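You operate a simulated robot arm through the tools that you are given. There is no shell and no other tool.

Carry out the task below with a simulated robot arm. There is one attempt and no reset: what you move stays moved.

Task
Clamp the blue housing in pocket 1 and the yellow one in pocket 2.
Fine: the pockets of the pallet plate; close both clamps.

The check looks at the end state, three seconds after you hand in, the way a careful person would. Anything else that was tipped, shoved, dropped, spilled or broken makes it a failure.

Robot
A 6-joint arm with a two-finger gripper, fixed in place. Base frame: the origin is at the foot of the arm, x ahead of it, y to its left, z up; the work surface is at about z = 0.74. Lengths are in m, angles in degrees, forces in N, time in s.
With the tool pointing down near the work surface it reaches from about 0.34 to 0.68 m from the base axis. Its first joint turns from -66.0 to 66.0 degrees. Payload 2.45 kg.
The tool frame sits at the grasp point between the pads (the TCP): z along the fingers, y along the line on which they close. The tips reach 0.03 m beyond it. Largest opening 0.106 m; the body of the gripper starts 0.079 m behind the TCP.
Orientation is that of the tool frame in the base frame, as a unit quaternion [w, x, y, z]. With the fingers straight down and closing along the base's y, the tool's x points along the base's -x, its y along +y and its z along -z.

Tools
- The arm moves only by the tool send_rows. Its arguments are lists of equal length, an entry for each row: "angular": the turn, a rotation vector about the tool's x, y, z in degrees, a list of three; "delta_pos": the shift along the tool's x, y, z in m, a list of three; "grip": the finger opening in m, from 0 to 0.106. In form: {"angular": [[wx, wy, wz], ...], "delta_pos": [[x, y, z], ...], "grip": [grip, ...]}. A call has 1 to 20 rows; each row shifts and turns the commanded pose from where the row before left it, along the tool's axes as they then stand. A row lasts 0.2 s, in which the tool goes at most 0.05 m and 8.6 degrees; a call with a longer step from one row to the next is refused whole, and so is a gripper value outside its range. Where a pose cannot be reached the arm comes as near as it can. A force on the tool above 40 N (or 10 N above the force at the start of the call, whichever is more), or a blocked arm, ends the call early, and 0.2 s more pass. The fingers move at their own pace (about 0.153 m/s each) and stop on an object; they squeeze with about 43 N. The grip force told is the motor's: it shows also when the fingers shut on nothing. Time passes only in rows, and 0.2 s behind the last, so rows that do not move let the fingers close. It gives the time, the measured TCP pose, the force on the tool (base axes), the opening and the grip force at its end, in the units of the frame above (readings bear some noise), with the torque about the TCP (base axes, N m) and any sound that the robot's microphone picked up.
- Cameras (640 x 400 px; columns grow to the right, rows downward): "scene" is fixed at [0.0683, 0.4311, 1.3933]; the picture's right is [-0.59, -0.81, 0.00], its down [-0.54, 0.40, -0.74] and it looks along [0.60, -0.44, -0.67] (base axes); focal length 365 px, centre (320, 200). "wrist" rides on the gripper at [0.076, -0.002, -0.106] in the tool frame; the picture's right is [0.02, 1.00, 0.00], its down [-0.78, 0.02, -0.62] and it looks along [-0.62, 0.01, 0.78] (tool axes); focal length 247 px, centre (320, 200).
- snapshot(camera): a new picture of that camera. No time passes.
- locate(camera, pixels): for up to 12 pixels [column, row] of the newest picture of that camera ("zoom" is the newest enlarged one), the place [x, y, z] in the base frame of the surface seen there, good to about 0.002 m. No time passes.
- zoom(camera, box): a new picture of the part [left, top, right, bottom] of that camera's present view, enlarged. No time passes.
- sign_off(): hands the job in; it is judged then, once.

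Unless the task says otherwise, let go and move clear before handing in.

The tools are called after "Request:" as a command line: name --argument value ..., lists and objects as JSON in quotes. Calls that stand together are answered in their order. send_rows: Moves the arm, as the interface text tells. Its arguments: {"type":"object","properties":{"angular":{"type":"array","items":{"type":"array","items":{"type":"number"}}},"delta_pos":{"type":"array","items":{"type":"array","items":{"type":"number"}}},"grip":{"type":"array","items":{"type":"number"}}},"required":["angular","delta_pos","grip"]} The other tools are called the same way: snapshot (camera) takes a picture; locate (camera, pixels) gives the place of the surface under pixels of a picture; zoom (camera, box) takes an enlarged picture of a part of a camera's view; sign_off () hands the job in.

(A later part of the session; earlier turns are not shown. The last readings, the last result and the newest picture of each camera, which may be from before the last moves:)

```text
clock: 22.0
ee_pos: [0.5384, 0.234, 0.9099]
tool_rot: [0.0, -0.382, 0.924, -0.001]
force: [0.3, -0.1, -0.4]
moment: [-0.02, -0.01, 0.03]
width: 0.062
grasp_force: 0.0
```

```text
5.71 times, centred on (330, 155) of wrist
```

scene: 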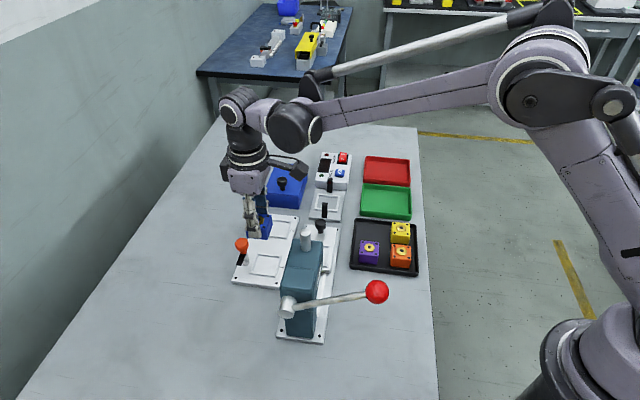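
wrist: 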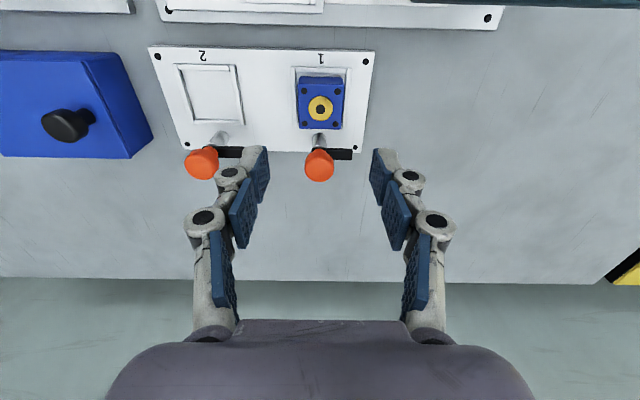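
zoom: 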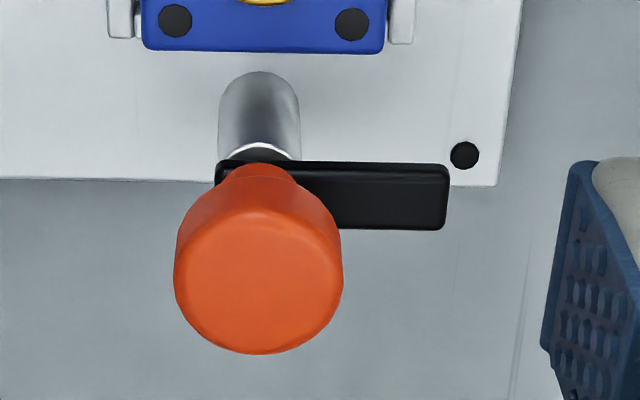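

Request:
locate --camera "zoom" --pixels '[[258, 285], [190, 285], [328, 285], [258, 228], [258, 342], [260, 180], [180, 260], [336, 260], [259, 145], [440, 196], [225, 115], [297, 115]]'

```text
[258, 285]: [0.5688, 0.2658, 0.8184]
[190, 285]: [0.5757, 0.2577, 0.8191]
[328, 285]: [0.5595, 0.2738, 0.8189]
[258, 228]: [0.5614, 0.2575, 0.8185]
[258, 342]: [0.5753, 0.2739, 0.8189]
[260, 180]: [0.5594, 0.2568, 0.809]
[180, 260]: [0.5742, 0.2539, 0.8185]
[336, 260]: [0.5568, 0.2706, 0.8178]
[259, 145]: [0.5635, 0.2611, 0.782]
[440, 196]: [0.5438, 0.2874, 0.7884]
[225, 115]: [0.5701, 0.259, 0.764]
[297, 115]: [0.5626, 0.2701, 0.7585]
```

Knob 1's axis is about (0.568,0.266), its top is z≈0.82 and it is about 24 mm across. The arm must swing 90° counter-clockwise (seen from above) over the housing. I'll go above the knob and pre-turn the tool -90° yaw so the closing turn brings it back.

Request:
send_rows --angular '[[0, 0, 0], [0, 0, 0], [0, 0, 7.5], [0, 0, 7.5], [0, 0, 7.5], [0, 0, 7.5], [0, 0, 7.5], [0, 0, 7.5], [0, 0, 7.5], [0, 0, 7.5], [0, 0, 7.5], [0, 0, 7.5], [0, 0, 7.5], [0, 0, 7.5], [0, 0, 0], [0, 0, 0]]' --delta_pos '[[-0.022, 0.0008, 0], [-0.0214, 0.0008, 0], [0, 0, 0], [0, 0, 0], [0, 0, 0], [0, 0, 0], [0, 0, 0], [0, 0, 0], [0, 0, 0], [0, 0, 0], [0, 0, 0], [0, 0, 0], [0, 0, 0], [0, 0, 0], [0, 0, 0], [0, 0, 0]]' --grip '[0.062, 0.062, 0.062, 0.062, 0.062, 0.062, 0.062, 0.062, 0.062, 0.062, 0.062, 0.062, 0.062, 0.062, 0.062, 0.062]'

Request:
snapshot --camera "wrist"

Request:
snapshot --camera "scene"

```text
clock: 25.4
ee_pos: [0.5668, 0.2663, 0.9103]
tool_rot: [0.001, 0.384, 0.924, 0.0]
force: [0.1, -0.4, -0.4]
moment: [0.0, -0.02, 0.0]
width: 0.0619
grasp_force: 0.0
```

```text
taken
```

wrist: 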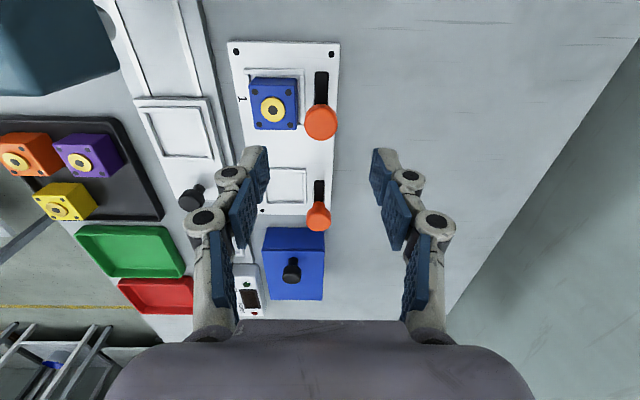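

```text
taken
```

scene: 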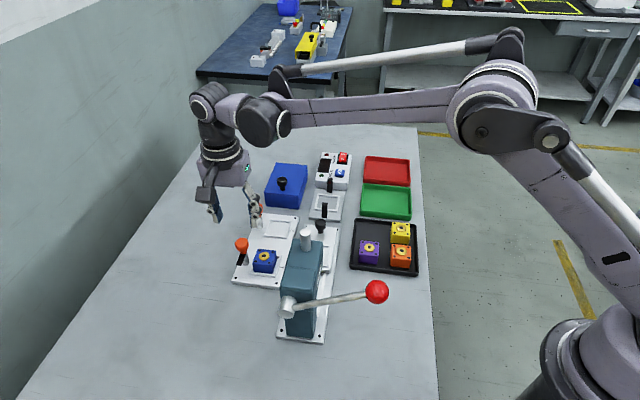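

The tool is above knob 1, seen at (320,122). I'm refining the knob's position from here.

Request:
zoom --camera "wrist" --box '[270, 60, 370, 150]'

Request:
send_rows --angular '[[0, 0, 0]]' --delta_pos '[[0, 0, 0]]' --grip '[0.062]'

```text
4.44 times, centred on (320, 105) of wrist
```

zoom: 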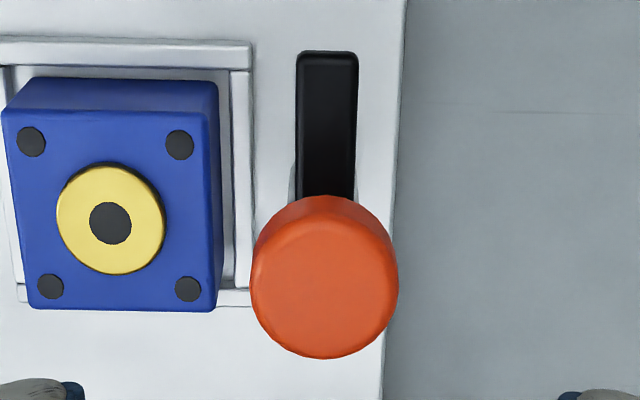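

```text
clock: 25.8
ee_pos: [0.5673, 0.2656, 0.9094]
tool_rot: [0.0, 0.383, 0.924, 0.0]
force: [0.0, -0.4, 1.0]
moment: [0.01, 0.01, 0.02]
width: 0.0619
grasp_force: 0.1
```

Request:
locate --camera "zoom" --pixels '[[323, 283], [262, 283], [386, 283], [323, 222], [323, 350], [327, 55], [300, 110], [355, 110], [110, 222], [255, 275], [392, 275], [327, 180]]'

```text
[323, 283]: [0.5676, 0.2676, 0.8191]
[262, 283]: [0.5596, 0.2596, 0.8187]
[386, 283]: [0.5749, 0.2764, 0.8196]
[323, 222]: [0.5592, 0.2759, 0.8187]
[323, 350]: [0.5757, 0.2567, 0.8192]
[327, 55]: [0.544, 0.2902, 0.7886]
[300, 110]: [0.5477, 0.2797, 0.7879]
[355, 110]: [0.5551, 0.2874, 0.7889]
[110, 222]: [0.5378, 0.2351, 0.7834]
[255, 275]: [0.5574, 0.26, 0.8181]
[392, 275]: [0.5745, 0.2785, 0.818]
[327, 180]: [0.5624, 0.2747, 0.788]
```

The knob is aligned with the tool axis within about 1 mm. I'll lower to TCP z≈0.832 (tips just above the swing arm), with the fingers open to 0.05.

Request:
send_rows --angular '[[0, 0, 0], [0, 0, 0], [0, 0, 0], [0, 0, 0], [0, 0, 0]]' --delta_pos '[[0, 0, 0.03], [0, 0, 0.025], [0, 0, 0.015], [0, 0, 0.007], [0, 0, 0]]' --grip '[0.05, 0.05, 0.05, 0.05, 0.05]'

Request:
zoom --camera "wrist" --box '[230, 80, 410, 220]'

Request:
zoom --camera "scene" --box '[205, 200, 305, 290]'

```text
clock: 27.0
ee_pos: [0.5659, 0.2679, 0.833]
tool_rot: [-0.001, 0.383, 0.924, 0.0]
force: [-0.3, 0.0, -0.6]
moment: [-0.01, 0.0, 0.0]
width: 0.0501
grasp_force: 0.1
```

```text
2.86 times, centred on (320, 150) of wrist
```

zoom: 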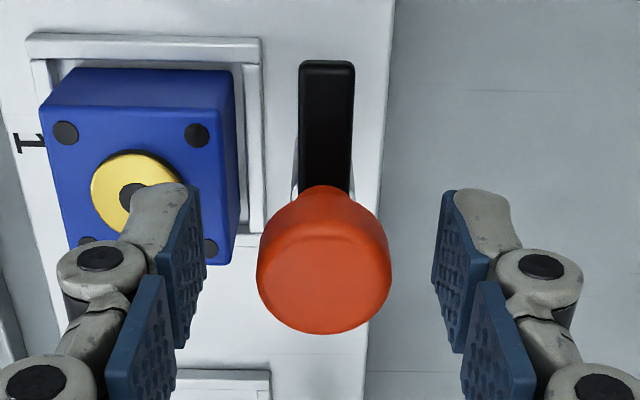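

```text
4.44 times, centred on (255, 245) of scene
```

zoom: 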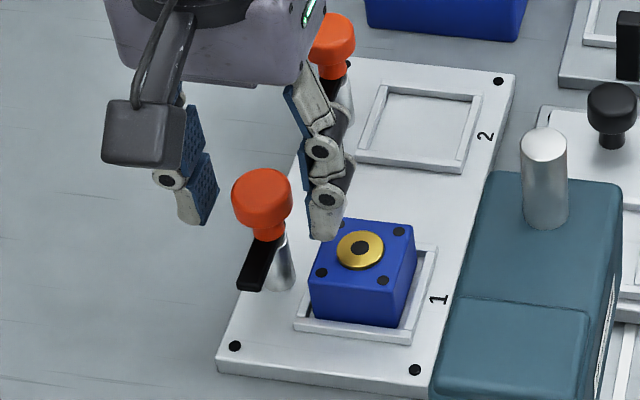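

The knob is between the fingers and about 2.8 mm off along tool -x. I'll correct that and close gently on it.

Request:
send_rows --angular '[[0, 0, 0], [0, 0, 0], [0, 0, 0]]' --delta_pos '[[-0.0026, 0, 0], [0, 0, 0], [0, 0, 0]]' --grip '[0.04, 0.035, 0.03]'

Request:
zoom --camera "wrist" --box '[230, 80, 410, 220]'

```text
clock: 27.8
ee_pos: [0.5685, 0.2634, 0.833]
tool_rot: [0.0, 0.383, 0.924, 0.0]
force: [0.3, -1.0, -0.3]
moment: [-0.02, -0.03, 0.05]
width: 0.0299
grasp_force: 0.0
```

```text
2.86 times, centred on (320, 150) of wrist
```

zoom: 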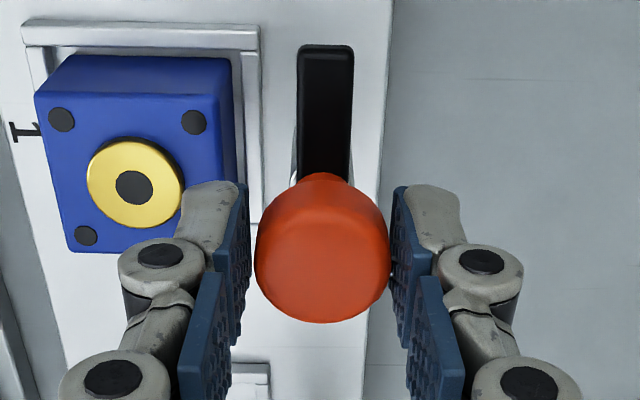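

The knob is nicely centred between the pads. I'm closing on it.

Request:
send_rows --angular '[[0, 0, 0], [0, 0, 0], [0, 0, 0]]' --delta_pos '[[0, 0, 0], [0, 0, 0], [0, 0, 0]]' --grip '[0.024, 0.02, 0.02]'

```text
clock: 28.6
ee_pos: [0.5697, 0.2655, 0.8323]
tool_rot: [0.0, 0.383, 0.924, 0.0]
force: [6.1, 3.8, 0.4]
moment: [0.3, -0.12, -0.01]
width: 0.0265
grasp_force: 45.0
```

It's gripped at 0.0265 with only a small side force. I'll start turning counter-clockwise (negative about tool z) by 24° as a test.

Request:
send_rows --angular '[[0, 0, -6], [0, 0, -6], [0, 0, -6], [0, 0, -6], [0, 0, 0]]' --delta_pos '[[0, 0, 0], [0, 0, 0], [0, 0, 0], [0, 0, 0], [0, 0, 0]]' --grip '[0.02, 0.02, 0.02, 0.02, 0.02]'

Request:
zoom --camera "scene" --box '[205, 200, 305, 290]'

Request:
zoom --camera "wrist" --box '[230, 80, 410, 220]'

```text
clock: 29.8
ee_pos: [0.5687, 0.2657, 0.8334]
tool_rot: [0.0, 0.182, 0.983, 0.001]
force: [3.2, 8.2, -4.8]
moment: [0.05, -0.86, -0.02]
width: 0.0264
grasp_force: 45.1
```

```text
4.44 times, centred on (255, 245) of scene
```

zoom: 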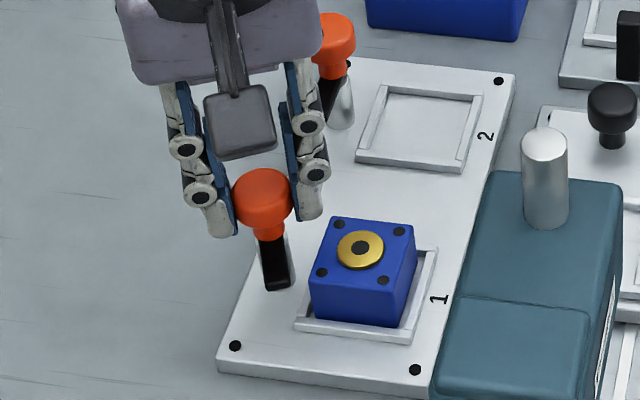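

```text
2.86 times, centred on (320, 150) of wrist
```

zoom: 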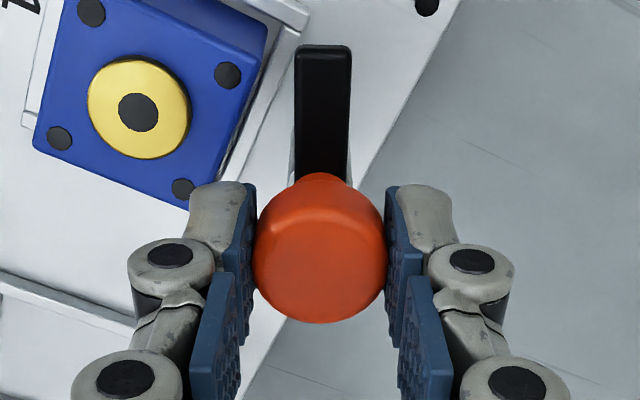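

The arm turned with the knob, as the wrist view shows. I'm continuing another 36° and checking its clearance over the housing.

Request:
send_rows --angular '[[0, 0, -6], [0, 0, -6], [0, 0, -6], [0, 0, -6], [0, 0, -6], [0, 0, -6], [0, 0, 0]]' --delta_pos '[[0, 0, 0], [0, 0, 0], [0, 0, 0], [0, 0, 0], [0, 0, 0], [0, 0, 0], [0, 0, 0]]' --grip '[0.02, 0.02, 0.02, 0.02, 0.02, 0.02, 0.02]'

Request:
zoom --camera "scene" --box '[205, 200, 305, 290]'

Request:
zoom --camera "wrist" --box '[230, 80, 410, 220]'

```text
clock: 31.4
ee_pos: [0.5701, 0.2655, 0.8304]
tool_rot: [0.0, -0.131, 0.991, 0.0]
force: [4.7, 13.3, -12.5]
moment: [0.22, 0.88, 0.01]
width: 0.0266
grasp_force: 45.2
```

```text
4.44 times, centred on (255, 245) of scene
```

zoom: 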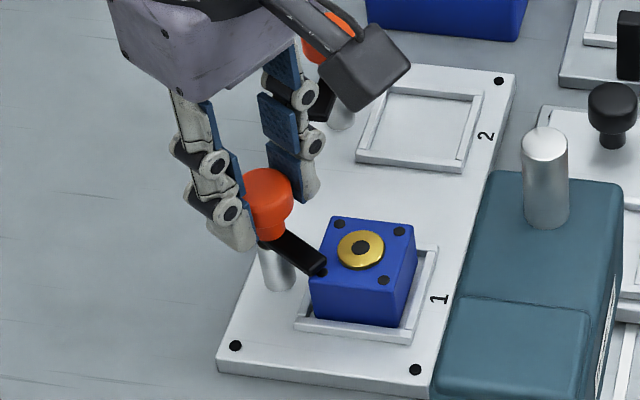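

```text
2.86 times, centred on (320, 150) of wrist
```

zoom: 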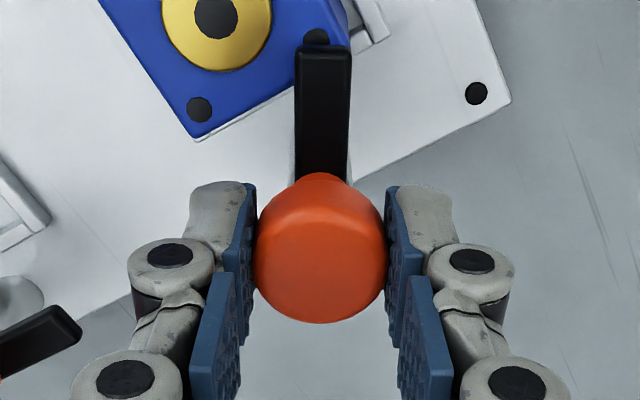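

The clamp is pulling the tool down slightly (Fz -12.5 N), so the arm descends as it swings. I'll check the arm's height over the housing now.

Request:
locate --camera "zoom" --pixels '[[323, 60], [323, 100], [323, 150], [200, 108], [316, 37]]'

Request:
zoom --camera "scene" --box '[245, 235, 305, 280]'

```text
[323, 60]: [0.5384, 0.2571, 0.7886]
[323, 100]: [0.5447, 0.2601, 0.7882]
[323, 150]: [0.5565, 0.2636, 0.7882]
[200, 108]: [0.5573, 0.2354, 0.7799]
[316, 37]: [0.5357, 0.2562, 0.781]
```

```text
8.89 times, centred on (275, 258) of scene
```

zoom: 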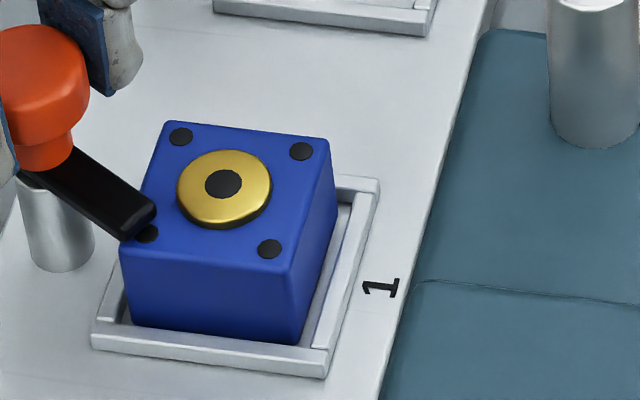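

The arm top is still at z≈0.788, just above the blue top (0.782), and blue has not shifted. I'm continuing the last 30°, with a 1 mm downward relief.

Request:
send_rows --angular '[[0, 0, -6], [0, 0, -6], [0, 0, -6], [0, 0, 0]]' --delta_pos '[[0, 0, 0.001], [0, 0, 0], [0, 0, 0], [0, 0, 0]]' --grip '[0.02, 0.02, 0.02, 0.02]'

Request:
zoom --camera "scene" --box '[225, 215, 305, 285]'

```text
clock: 32.4
ee_pos: [0.5687, 0.2647, 0.8329]
tool_rot: [0.001, -0.285, 0.958, 0.001]
force: [6.2, 17.8, 11.9]
moment: [0.39, 0.17, 0.01]
width: 0.0266
grasp_force: 44.9
```

```text
5.71 times, centred on (265, 250) of scene
```

zoom: 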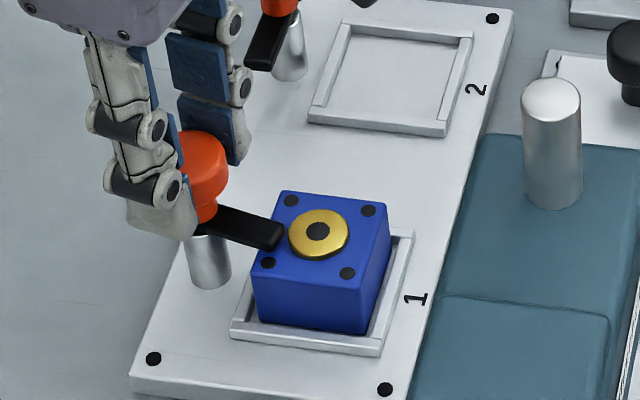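

The arm tip is just touching the gold boss and nudged blue about 1 mm toward the pocket centre, still inside the rim. I'm finishing the last 12°.

Request:
send_rows --angular '[[0, 0, -4], [0, 0, -4], [0, 0, -4], [0, 0, 0]]' --delta_pos '[[0, 0, 0], [0, 0, 0], [0, 0, 0], [0, 0, 0]]' --grip '[0.02, 0.02, 0.02, 0.02]'

Request:
zoom --camera "scene" --box '[225, 215, 305, 285]'

Request:
zoom --camera "wrist" --box '[230, 60, 410, 220]'

```text
clock: 33.4
ee_pos: [0.5697, 0.2653, 0.8321]
tool_rot: [0.001, -0.384, 0.923, 0.002]
force: [5.2, 21.0, 22.3]
moment: [0.28, 0.18, -0.11]
width: 0.0266
grasp_force: 45.0
```

```text
5.71 times, centred on (265, 250) of scene
```

zoom: 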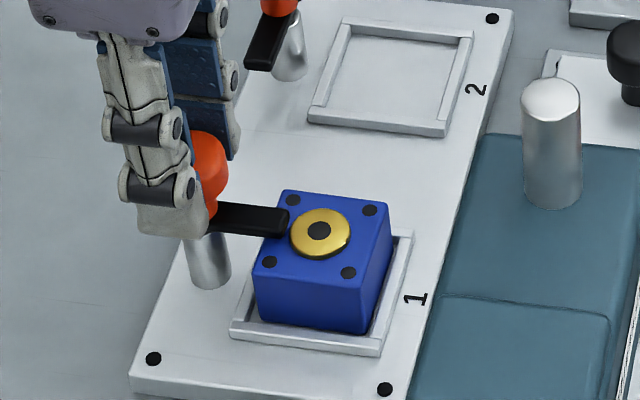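

```text
2.50 times, centred on (320, 140) of wrist
```

zoom: 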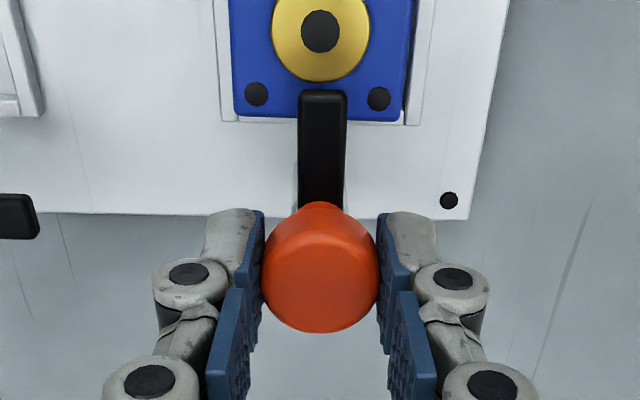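

The arm now points squarely at the housing centre. I'm checking heights before releasing the knob.

Request:
locate --camera "zoom" --pixels '[[322, 105], [322, 140], [322, 180], [256, 94], [379, 98], [320, 32]]'

Request:
send_rows --angular '[[0, 0, 0], [0, 0, 0], [0, 0, 0], [0, 0, 0]]' --delta_pos '[[0, 0, 0], [0, 0, 0], [0, 0, 0], [0, 0, 0]]' --grip '[0.03, 0.045, 0.05, 0.05]'

Request:
zoom --camera "wrist" --box '[230, 60, 410, 220]'

```text
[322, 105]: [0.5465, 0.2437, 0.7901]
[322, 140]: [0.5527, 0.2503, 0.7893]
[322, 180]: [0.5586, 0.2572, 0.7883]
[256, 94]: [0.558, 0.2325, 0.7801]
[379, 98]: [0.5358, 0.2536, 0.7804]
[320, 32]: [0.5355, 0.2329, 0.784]
```

```text
clock: 34.4
ee_pos: [0.57, 0.2629, 0.8323]
tool_rot: [0.0, -0.383, 0.924, 0.001]
force: [-0.8, -0.8, -0.5]
moment: [-0.01, 0.02, 0.02]
width: 0.0499
grasp_force: 0.0
```

```text
2.50 times, centred on (320, 140) of wrist
```

zoom: 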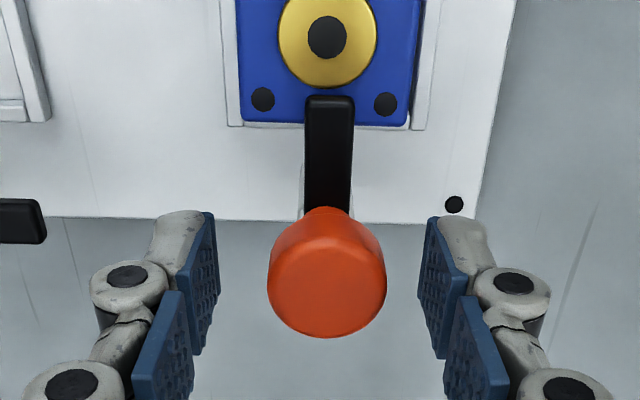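

The clamp stays put after release, with the arm over the housing edge at about 225–228°. I'll rise straight up and travel to above yellow, bowing away from the press.

Request:
send_rows --angular '[[0, 0, 0], [0, 0, 0], [0, 0, 0], [0, 0, 0], [0, 0, 0], [0, 0, 0], [0, 0, 0], [0, 0, 0], [0, 0, 0], [0, 0, 0], [0, 0, 0], [0, 0, 0], [0, 0, 0], [0, 0, 0], [0, 0, 0], [0, 0, 0], [0, 0, 0]]' --delta_pos '[[0, 0, -0.02], [0, 0, -0.03], [0, 0, -0.035], [0.0217, -0.0246, 0], [0.0217, -0.0246, 0], [0.0217, -0.0246, 0], [0.0217, -0.0247, 0], [0.0219, -0.0247, 0], [0.0374, -0.0017, 0], [0.0374, -0.0017, 0], [0.0374, -0.0017, 0], [0.0374, -0.0017, 0], [0.0374, -0.0017, 0], [0.0375, -0.0018, 0], [0, 0, 0.02], [0, 0, 0], [0, 0, 0]]' --grip '[0.058, 0.058, 0.058, 0.058, 0.058, 0.058, 0.058, 0.058, 0.058, 0.058, 0.058, 0.058, 0.058, 0.058, 0.058, 0.058, 0.058]'

Request:
zoom --camera "wrist" --box '[230, 60, 410, 180]'

Request:
zoom --camera "scene" --box '[225, 195, 305, 285]'

```text
clock: 38.0
ee_pos: [0.4273, -0.0672, 0.8966]
tool_rot: [-0.001, -0.384, 0.923, 0.0]
force: [-0.3, 0.3, 0.5]
moment: [-0.03, 0.02, 0.0]
width: 0.058
grasp_force: 0.0
```

```text
3.33 times, centred on (320, 120) of wrist
```

zoom: 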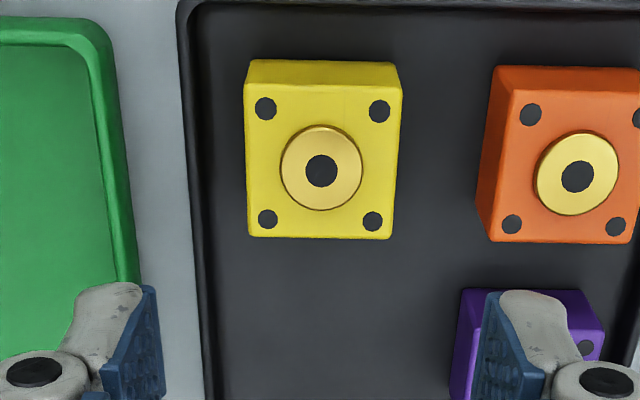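

```text
4.44 times, centred on (265, 240) of scene
```

zoom: 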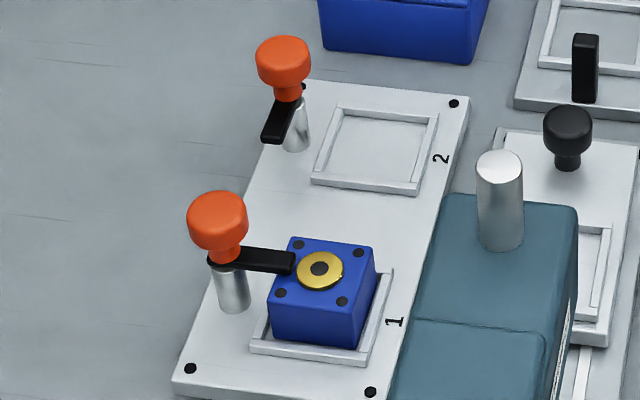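

Clamp 1 holds over blue in the scene view. I'm measuring yellow in the wrist zoom.

Request:
zoom --camera "wrist" --box '[230, 60, 410, 180]'

Request:
locate --camera "zoom" --pixels '[[265, 109], [379, 111], [372, 222], [267, 220], [321, 171], [576, 177], [250, 90], [400, 92], [390, 236], [250, 235], [420, 200]]'

Request:
send_rows --angular '[[0, 0, 0]]' --delta_pos '[[0, 0, 0]]' --grip '[0.058]'

```text
3.33 times, centred on (320, 120) of wrist
```

zoom: 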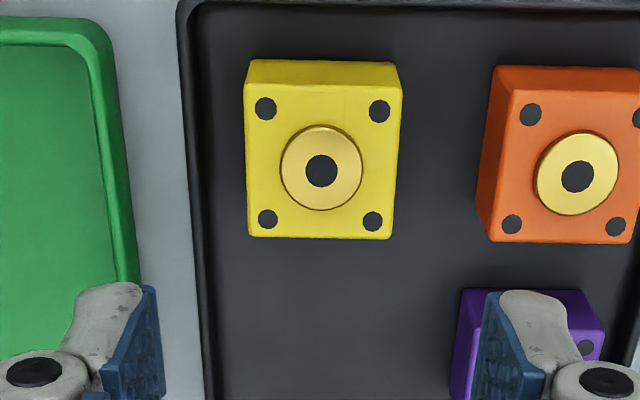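

```text
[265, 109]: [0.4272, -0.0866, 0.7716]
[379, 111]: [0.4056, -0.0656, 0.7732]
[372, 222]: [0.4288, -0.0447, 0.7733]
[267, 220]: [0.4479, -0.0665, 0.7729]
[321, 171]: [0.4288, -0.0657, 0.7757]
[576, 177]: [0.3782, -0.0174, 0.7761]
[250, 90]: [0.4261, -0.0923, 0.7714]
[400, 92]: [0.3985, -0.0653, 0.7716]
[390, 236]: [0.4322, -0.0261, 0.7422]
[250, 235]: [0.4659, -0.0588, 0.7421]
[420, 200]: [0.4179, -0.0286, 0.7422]
```

```text
clock: 38.4
ee_pos: [0.4299, -0.0667, 0.8964]
tool_rot: [0.0, -0.384, 0.923, 0.0]
force: [-0.7, 0.3, 0.7]
moment: [0.03, -0.01, 0.04]
width: 0.0582
grasp_force: 0.0
```

Yellow's centre is (0.4275,-0.066), and the TCP is on it within about 1 mm. I'll descend to z≈0.787 the same way as for blue.

Request:
send_rows --angular '[[0, 0, 0], [0, 0, 0], [0, 0, 0], [0, 0, 0], [0, 0, 0], [0, 0, 0]]' --delta_pos '[[0, 0, 0.035], [0, 0, 0.03], [0, 0, 0.02], [0, 0, 0.015], [0, 0, 0.009], [0, 0, 0]]' --grip '[0.058, 0.058, 0.058, 0.058, 0.058, 0.058]'

Request:
zoom --camera "wrist" --box '[230, 80, 410, 220]'

Request:
zoom --camera "scene" --box '[345, 180, 425, 280]'

```text
clock: 39.8
ee_pos: [0.4273, -0.0664, 0.7874]
tool_rot: [0.0, -0.382, 0.924, -0.001]
force: [-0.4, 0.2, 0.0]
moment: [0.02, 0.04, -0.02]
width: 0.058
grasp_force: 0.0
```

```text
2.86 times, centred on (320, 150) of wrist
```

zoom: 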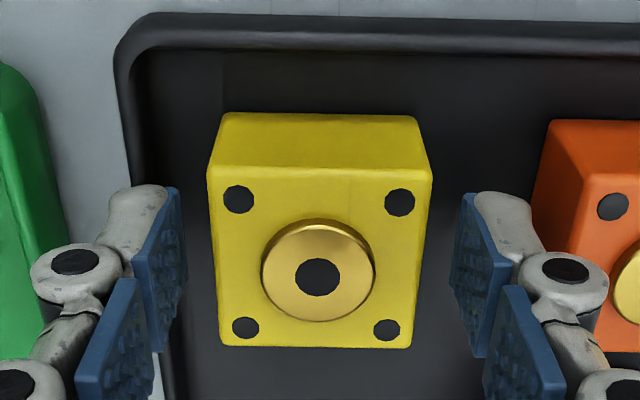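

```text
4.00 times, centred on (385, 230) of scene
```

zoom: 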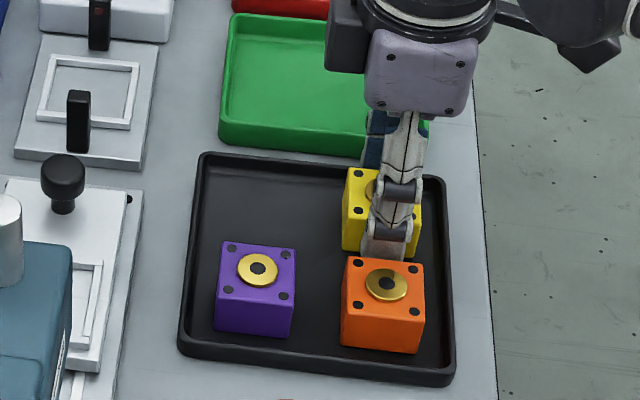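

The fingers straddle yellow symmetrically with clearance to orange and the tray. I'm closing and lifting.

Request:
send_rows --angular '[[0, 0, 0], [0, 0, 0], [0, 0, 0], [0, 0, 0], [0, 0, 0], [0, 0, 0], [0, 0, 0], [0, 0, 0], [0, 0, 0], [0, 0, 0]]' --delta_pos '[[0, 0, 0], [0, 0, 0], [0, 0, 0], [0, 0, 0], [0, 0, -0.01], [0, 0, -0.02], [0, 0, -0.03], [0, 0, -0.03], [0, 0, -0.03], [0, 0, 0]]' --grip '[0.045, 0.03, 0.03, 0.03, 0.03, 0.03, 0.03, 0.03, 0.03, 0.03]'

Request:
zoom --camera "wrist" --box '[230, 80, 410, 220]'

Request:
zoom --camera "scene" --box '[345, 180, 425, 280]'

```text
clock: 42.0
ee_pos: [0.4269, -0.0677, 0.9075]
tool_rot: [0.001, -0.383, 0.924, -0.001]
force: [-0.3, 0.0, -1.3]
moment: [0.01, 0.0, 0.0]
width: 0.0406
grasp_force: 43.0
```

```text
2.86 times, centred on (320, 150) of wrist
```

zoom: 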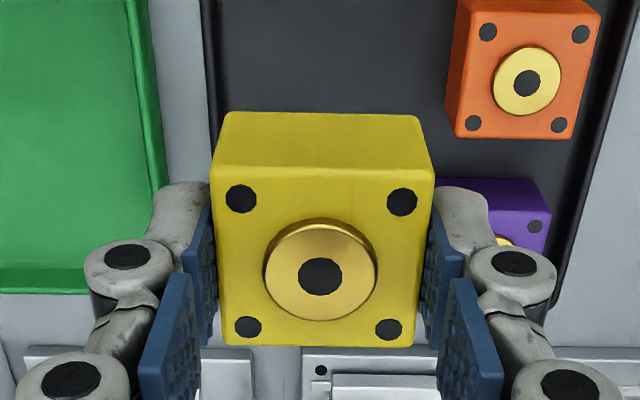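

```text
4.00 times, centred on (385, 230) of scene
```

zoom: 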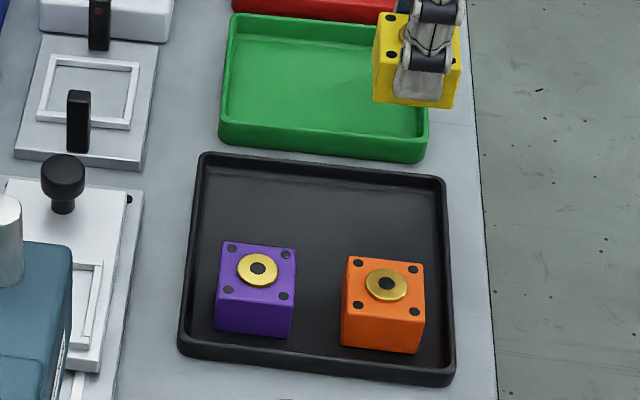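

Yellow is held, and purple and orange are undisturbed. I'm carrying it to above pocket 2 at (0.614,0.155).

Request:
send_rows --angular '[[0, 0, 0], [0, 0, 0], [0, 0, 0], [0, 0, 0], [0, 0, 0], [0, 0, 0], [0, 0, 0], [0, 0, 0], [0, 0, 0], [0, 0, 0]]' --delta_pos '[[-0.0361, 0.0031, 0], [-0.0361, 0.0031, 0], [-0.0361, 0.0031, 0], [-0.0361, 0.0031, 0], [-0.0361, 0.0031, 0], [-0.0361, 0.0031, 0], [-0.0361, 0.0031, 0], [-0.0363, 0.0031, 0], [0, 0, 0], [0, 0, 0]]' --grip '[0.03, 0.03, 0.03, 0.03, 0.03, 0.03, 0.03, 0.03, 0.03, 0.03]'

Request:
snapshot --camera "wrist"

Request:
snapshot --camera "scene"

```text
clock: 44.2
ee_pos: [0.6158, 0.1569, 0.9067]
tool_rot: [0.0, -0.383, 0.924, 0.0]
force: [-0.4, 0.3, -2.1]
moment: [-0.01, 0.01, 0.02]
width: 0.0411
grasp_force: 43.1
```

```text
taken
```

wrist: 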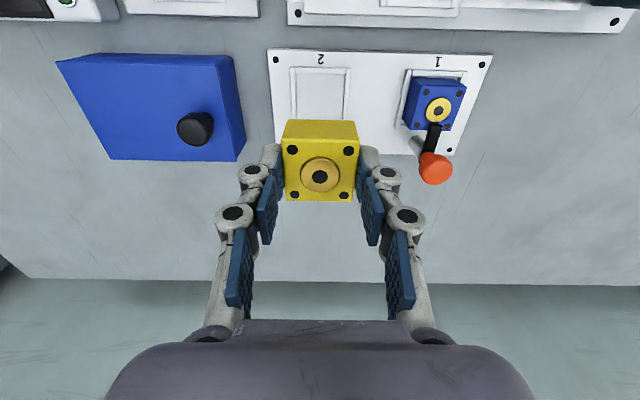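

```text
taken
```

scene: 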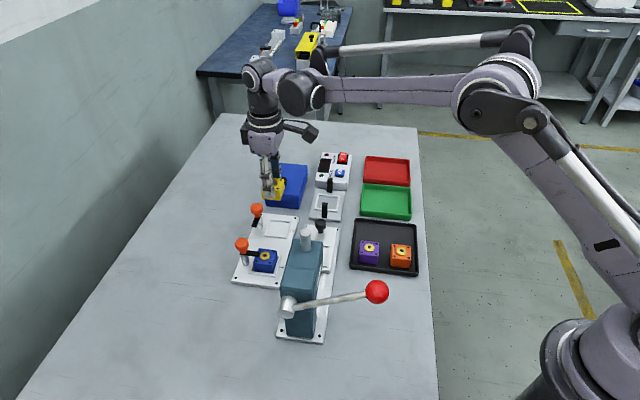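

Yellow is above pocket 2. Before descending, I'm checking the clearance to the blue box on the left and the alignment with the rim.

Request:
locate --camera "wrist" --pixels '[[232, 60], [242, 130], [238, 155], [195, 128], [200, 100], [290, 70], [350, 70], [222, 155]]'

Request:
zoom --camera "wrist" --box '[250, 50, 390, 210]'

Request:
send_rows --angular '[[0, 0, 0]]' --delta_pos '[[0, 0, 0]]' --grip '[0.03]'

```text
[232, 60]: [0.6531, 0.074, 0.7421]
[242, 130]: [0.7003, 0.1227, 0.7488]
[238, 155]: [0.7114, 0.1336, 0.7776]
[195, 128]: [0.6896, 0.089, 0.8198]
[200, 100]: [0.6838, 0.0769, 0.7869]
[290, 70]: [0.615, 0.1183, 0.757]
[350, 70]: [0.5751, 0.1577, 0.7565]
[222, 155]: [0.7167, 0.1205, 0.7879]
```

```text
2.50 times, centred on (320, 130) of wrist
```

zoom: 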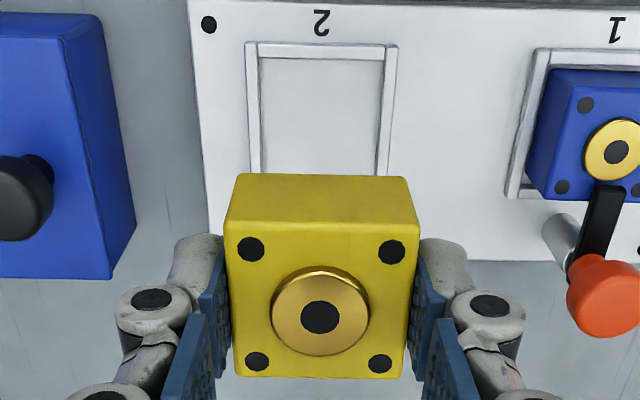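

```text
clock: 44.6
ee_pos: [0.6161, 0.1564, 0.9077]
tool_rot: [0.001, -0.383, 0.924, 0.0]
force: [-0.4, 1.3, -1.6]
moment: [0.02, 0.0, 0.01]
width: 0.0406
grasp_force: 42.8
```

The blue box is over 20 mm clear of the gripper, and the alignment with pocket 2 is within 1 mm. I'll lower to just above the rim, with +1 mm in tool x.

Request:
send_rows --angular '[[0, 0, 0], [0, 0, 0], [0, 0, 0], [0, 0, 0], [0, 0, 0], [0, 0, 0], [0, 0, 0]]' --delta_pos '[[0.001, 0, 0.0], [0, 0, 0.03], [0, 0, 0.03], [0, 0, 0.025], [0, 0, 0.012], [0, 0, 0.006], [0, 0, 0]]' --grip '[0.03, 0.03, 0.03, 0.03, 0.03, 0.03, 0.03]'

Request:
zoom --camera "wrist" --box '[250, 80, 390, 210]'

Request:
zoom --camera "scene" --box '[235, 180, 315, 250]'

```text
clock: 46.2
ee_pos: [0.6156, 0.1537, 0.8044]
tool_rot: [0.0, -0.383, 0.924, 0.0]
force: [0.1, -0.3, -1.3]
moment: [-0.01, 0.04, 0.0]
width: 0.041
grasp_force: 42.9
```

```text
3.08 times, centred on (320, 145) of wrist
```

zoom: 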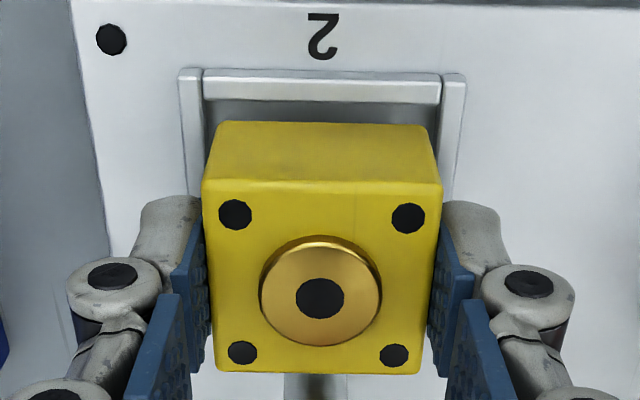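

```text
5.71 times, centred on (275, 215) of scene
```

zoom: 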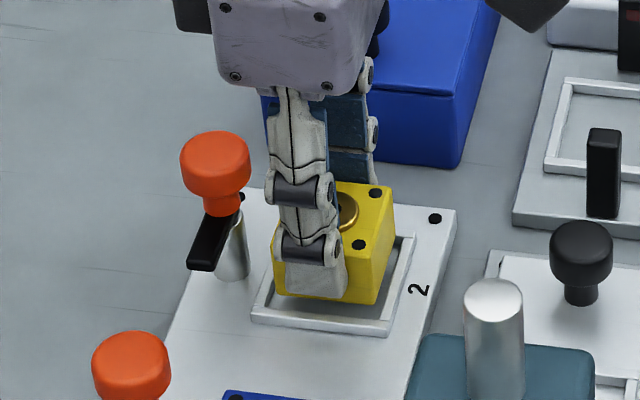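

The gaps look even: sides are about 14 and 12 px, and the near gap is about 4 mm. I'm lowering to seat.

Request:
send_rows --angular '[[0, 0, 0], [0, 0, 0], [0, 0, 0], [0, 0, 0], [0, 0, 0]]' --delta_pos '[[0, 0, 0.003], [0, 0, 0.002], [0, 0, 0.002], [0, 0, 0.001], [0, 0, 0]]' --grip '[0.03, 0.03, 0.03, 0.03, 0.03]'

Request:
send_rows --angular '[[0, 0, 0], [0, 0, 0]]' --delta_pos '[[0, 0, 0.001], [0, 0, 0]]' --grip '[0.03, 0.03]'

```text
clock: 47.4
ee_pos: [0.614, 0.1556, 0.7962]
tool_rot: [0.0, -0.383, 0.924, 0.0]
force: [-0.2, -0.1, -2.1]
moment: [0.01, 0.02, -0.03]
width: 0.0412
grasp_force: 43.0
```

```text
clock: 48.0
ee_pos: [0.614, 0.1556, 0.7952]
tool_rot: [-0.001, -0.383, 0.924, 0.0]
force: [0.0, -0.6, -1.4]
moment: [-0.02, 0.02, 0.0]
width: 0.041
grasp_force: 42.8
```

There's no contact yet at z≈0.795, so I'm continuing in 1 mm steps.

Request:
send_rows --angular '[[0, 0, 0], [0, 0, 0]]' --delta_pos '[[0, 0, 0.001], [0, 0, 0]]' --grip '[0.03, 0.03]'

Request:
zoom --camera "wrist" --box '[250, 80, 390, 210]'

Request:
zoom --camera "scene" --box '[235, 180, 315, 250]'

```text
clock: 48.6
ee_pos: [0.6141, 0.1561, 0.7956]
tool_rot: [0.0, -0.383, 0.924, 0.0]
force: [-0.2, 0.4, 17.9]
moment: [0.0, 0.07, 0.0]
width: 0.0413
grasp_force: 43.1
```

```text
3.08 times, centred on (320, 145) of wrist
```

zoom: 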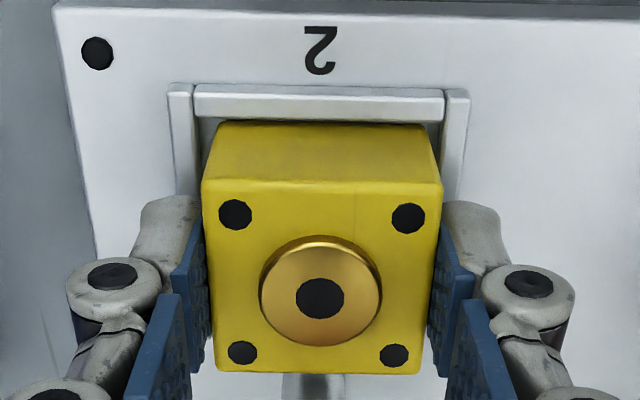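

```text
5.71 times, centred on (275, 215) of scene
```

zoom: 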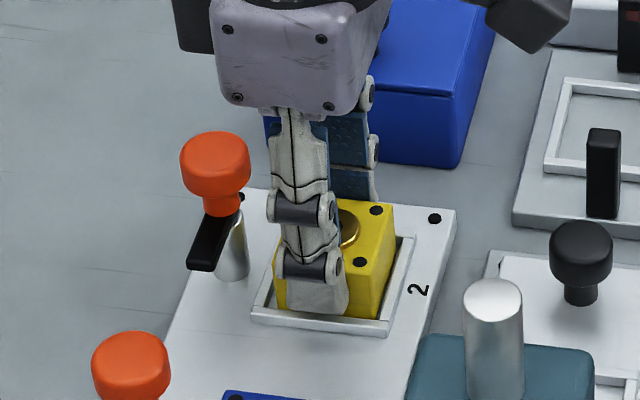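

Contact at 18 N, so yellow is seated inside the rim. I'll ease up, open and rise.

Request:
send_rows --angular '[[0, 0, 0], [0, 0, 0], [0, 0, 0], [0, 0, 0], [0, 0, 0]]' --delta_pos '[[0, 0, -0.0007], [0, 0, 0], [0, 0, 0], [0, 0, 0], [0, 0, 0]]' --grip '[0.03, 0.05, 0.06, 0.06, 0.06]'

Request:
send_rows --angular '[[0, 0, 0], [0, 0, 0], [0, 0, 0], [0, 0, 0], [0, 0, 0], [0, 0, 0]]' --delta_pos '[[0, 0, -0.01], [0, 0, -0.02], [0, 0, -0.03], [0, 0, -0.03], [0, 0, -0.025], [0, 0, 0]]' --grip '[0.06, 0.06, 0.06, 0.06, 0.06, 0.06]'

Request:
zoom --camera "wrist" --box '[250, 40, 430, 200]'

Request:
zoom --camera "scene" --box '[225, 190, 325, 285]'

```text
clock: 49.8
ee_pos: [0.6139, 0.1553, 0.7952]
tool_rot: [0.001, -0.383, 0.924, -0.001]
force: [0.4, -0.2, -0.1]
moment: [0.04, 0.02, -0.02]
width: 0.0601
grasp_force: 0.0
```

```text
clock: 51.2
ee_pos: [0.6129, 0.1578, 0.9108]
tool_rot: [0.0, -0.383, 0.924, 0.0]
force: [-0.5, 0.8, 0.6]
moment: [-0.03, -0.01, 0.0]
width: 0.0598
grasp_force: 0.0
```

```text
2.50 times, centred on (340, 120) of wrist
```

zoom: 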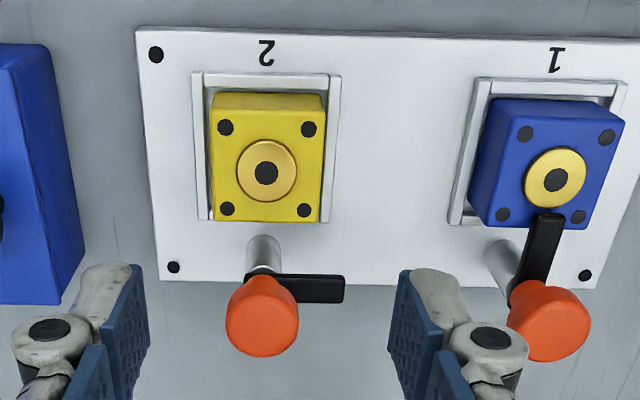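

```text
4.21 times, centred on (275, 238) of scene
```

zoom: 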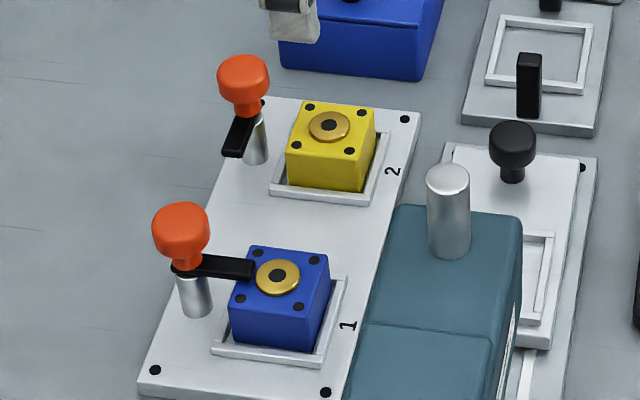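

Both housings are seated. I'm measuring knob 2 (near (262,318) in the wrist zoom).

Request:
zoom --camera "wrist" --box '[290, 120, 370, 190]'

Request:
send_rows --angular '[[0, 0, 0]]' --delta_pos '[[0, 0, 0]]' --grip '[0.06]'

```text
5.71 times, centred on (330, 155) of wrist
```

zoom: 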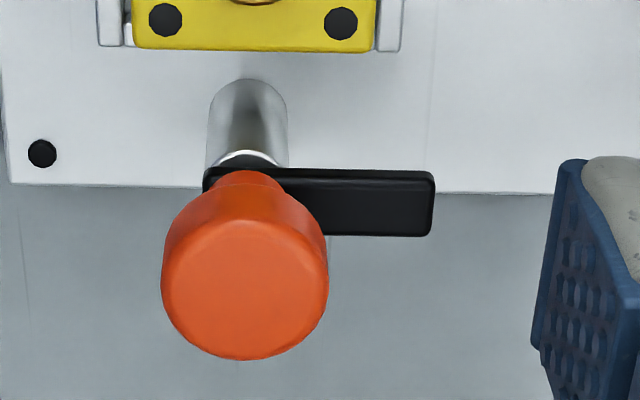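

```text
clock: 51.6
ee_pos: [0.613, 0.1557, 0.9108]
tool_rot: [0.0, -0.384, 0.923, 0.0]
force: [0.3, -1.0, -0.3]
moment: [0.0, 0.02, -0.03]
width: 0.0601
grasp_force: 0.0
```

Request:
locate --camera "zoom" --pixels '[[245, 290], [176, 290], [315, 290], [245, 235], [245, 348], [430, 203], [248, 150], [165, 20], [341, 23]]'

```text
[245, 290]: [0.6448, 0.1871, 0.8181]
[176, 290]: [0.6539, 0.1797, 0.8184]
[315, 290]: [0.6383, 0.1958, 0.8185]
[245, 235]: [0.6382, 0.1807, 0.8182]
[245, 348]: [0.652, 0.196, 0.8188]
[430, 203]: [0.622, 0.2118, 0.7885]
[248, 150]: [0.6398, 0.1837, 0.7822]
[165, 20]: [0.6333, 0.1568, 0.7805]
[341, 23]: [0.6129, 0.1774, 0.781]
```

Knob 2's axis is about (0.646,0.188). I'll move above it and pre-turn the tool -90° yaw, as with knob 1.

Request:
send_rows --angular '[[0, 0, 0], [0, 0, 0], [0, 0, 7.5], [0, 0, 7.5], [0, 0, 7.5], [0, 0, 7.5], [0, 0, 7.5], [0, 0, 7.5], [0, 0, 7.5], [0, 0, 7.5], [0, 0, 7.5], [0, 0, 7.5], [0, 0, 7.5], [0, 0, 7.5], [0, 0, 0], [0, 0, 0]]' --delta_pos '[[-0.023, -0.0011, 0], [-0.0228, -0.0012, 0], [0, 0, 0], [0, 0, 0], [0, 0, 0], [0, 0, 0], [0, 0, 0], [0, 0, 0], [0, 0, 0], [0, 0, 0], [0, 0, 0], [0, 0, 0], [0, 0, 0], [0, 0, 0], [0, 0, 0], [0, 0, 0]]' --grip '[0.06, 0.06, 0.06, 0.06, 0.06, 0.06, 0.06, 0.06, 0.06, 0.06, 0.06, 0.06, 0.05, 0.05, 0.05, 0.05]'

Request:
snapshot --camera "wrist"

Request:
zoom --camera "wrist" --box '[270, 60, 370, 150]'

```text
clock: 55.0
ee_pos: [0.6474, 0.1854, 0.9118]
tool_rot: [-0.001, 0.384, 0.924, 0.0]
force: [-0.7, -0.1, 0.0]
moment: [0.0, -0.01, 0.02]
width: 0.0496
grasp_force: 0.0
```

```text
taken
```

wrist: 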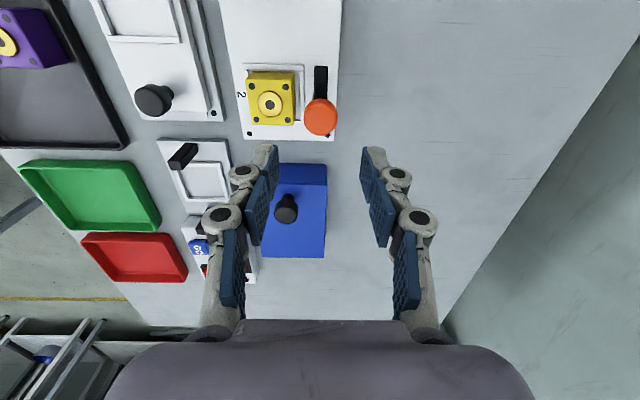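

```text
4.44 times, centred on (320, 105) of wrist
```

zoom: 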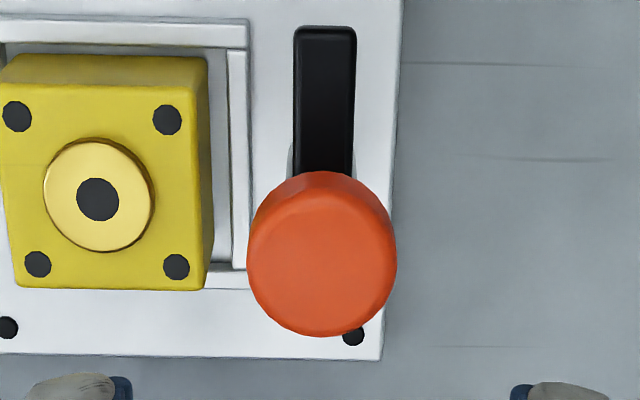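

Knob 2 shows at (322,260) in the zoom, about 2–3 mm toward tool +x of the axis. I'll correct and descend to z≈0.833.

Request:
send_rows --angular '[[0, 0, 0], [0, 0, 0], [0, 0, 0], [0, 0, 0], [0, 0, 0]]' --delta_pos '[[0.0022, 0, 0.028], [0, 0, 0.025], [0, 0, 0.018], [0, 0, 0.008], [0, 0, 0]]' --grip '[0.05, 0.05, 0.05, 0.05, 0.05]'

Request:
zoom --camera "wrist" --box '[230, 80, 410, 220]'

Request:
zoom --camera "scene" --box '[205, 170, 305, 270]'

```text
clock: 56.2
ee_pos: [0.648, 0.187, 0.8308]
tool_rot: [0.0, 0.383, 0.924, 0.001]
force: [0.0, 0.7, -0.2]
moment: [-0.01, -0.01, -0.03]
width: 0.0501
grasp_force: 0.1
```

```text
2.86 times, centred on (320, 150) of wrist
```

zoom: 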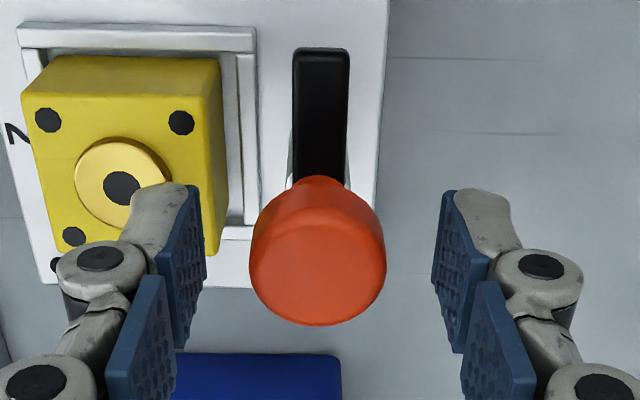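

```text
4.00 times, centred on (255, 220) of scene
```

zoom: 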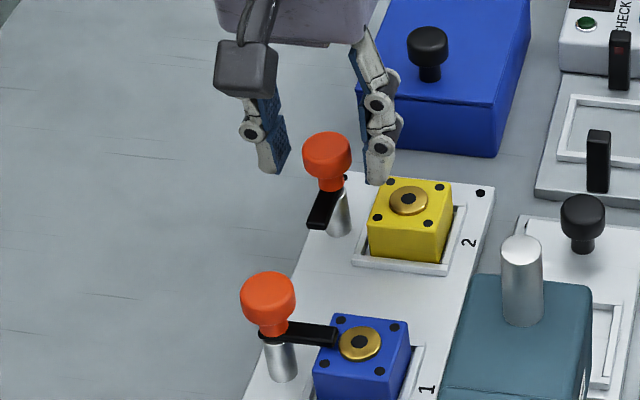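

The knob is centred except for about 0.8 mm in tool y. I'll nudge that and close on it.

Request:
send_rows --angular '[[0, 0, 0], [0, 0, 0], [0, 0, 0], [0, 0, 0], [0, 0, 0]]' --delta_pos '[[0, -0.0008, -0.001], [0, 0, 0], [0, 0, 0], [0, 0, 0], [0, 0, 0]]' --grip '[0.04, 0.03, 0.022, 0.02, 0.02]'

Request:
zoom --camera "wrist" --box '[230, 80, 410, 220]'

```text
clock: 57.4
ee_pos: [0.6465, 0.1872, 0.8329]
tool_rot: [0.001, 0.383, 0.924, 0.0]
force: [5.8, 2.8, -0.4]
moment: [0.37, -0.07, 0.04]
width: 0.0267
grasp_force: 44.5
```

```text
2.86 times, centred on (320, 150) of wrist
```

zoom: 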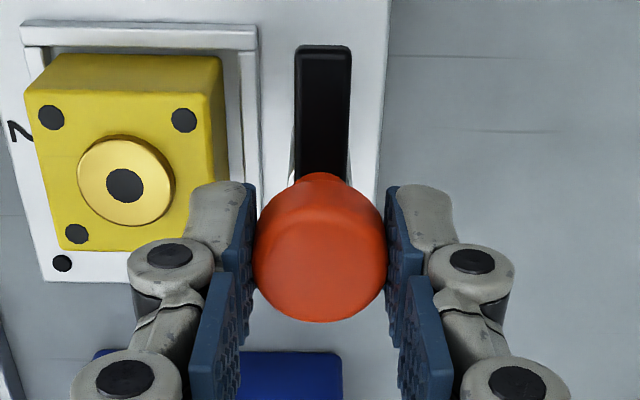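

The knob is gripped with a low side force. I'm turning 60° counter-clockwise first.

Request:
send_rows --angular '[[0, 0, -6], [0, 0, -6], [0, 0, -6], [0, 0, -6], [0, 0, -6], [0, 0, -6], [0, 0, -6], [0, 0, -6], [0, 0, -6], [0, 0, -6], [0, 0, 0]]' --delta_pos '[[0, 0, 0], [0, 0, 0], [0, 0, 0], [0, 0, 0], [0, 0, 0], [0, 0, 0], [0, 0, 0], [0, 0, 0], [0, 0, 0], [0, 0, 0], [0, 0, 0]]' --grip '[0.02, 0.02, 0.02, 0.02, 0.02, 0.02, 0.02, 0.02, 0.02, 0.02, 0.02]'

Request:
zoom --camera "scene" --box '[225, 180, 305, 250]'

Request:
zoom --camera "wrist" --box '[230, 60, 410, 220]'

```text
clock: 59.8
ee_pos: [0.6463, 0.1873, 0.833]
tool_rot: [0.002, -0.132, 0.991, 0.0]
force: [11.0, 8.3, 26.1]
moment: [0.32, -0.45, 0.0]
width: 0.0267
grasp_force: 45.0
```

```text
5.71 times, centred on (265, 215) of scene
```

zoom: 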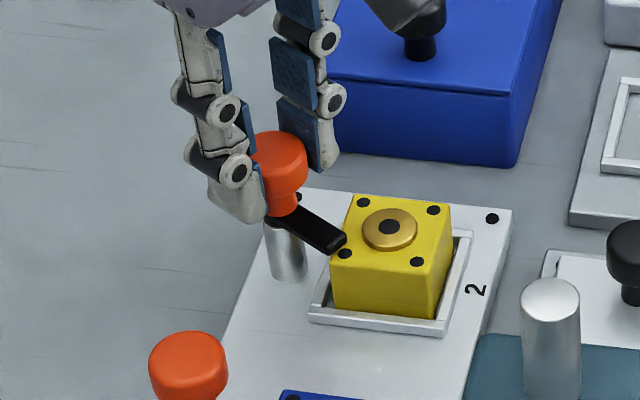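

```text
2.50 times, centred on (320, 140) of wrist
```

zoom: 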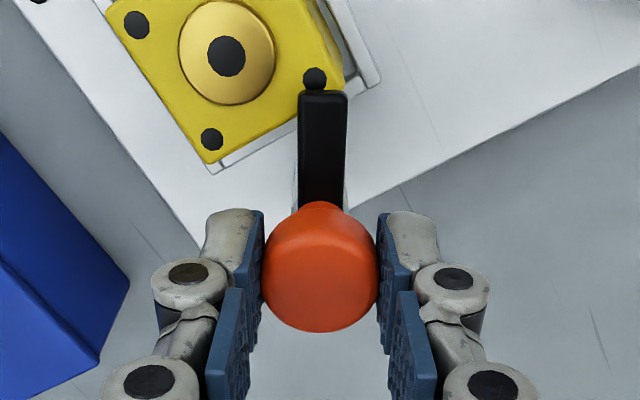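

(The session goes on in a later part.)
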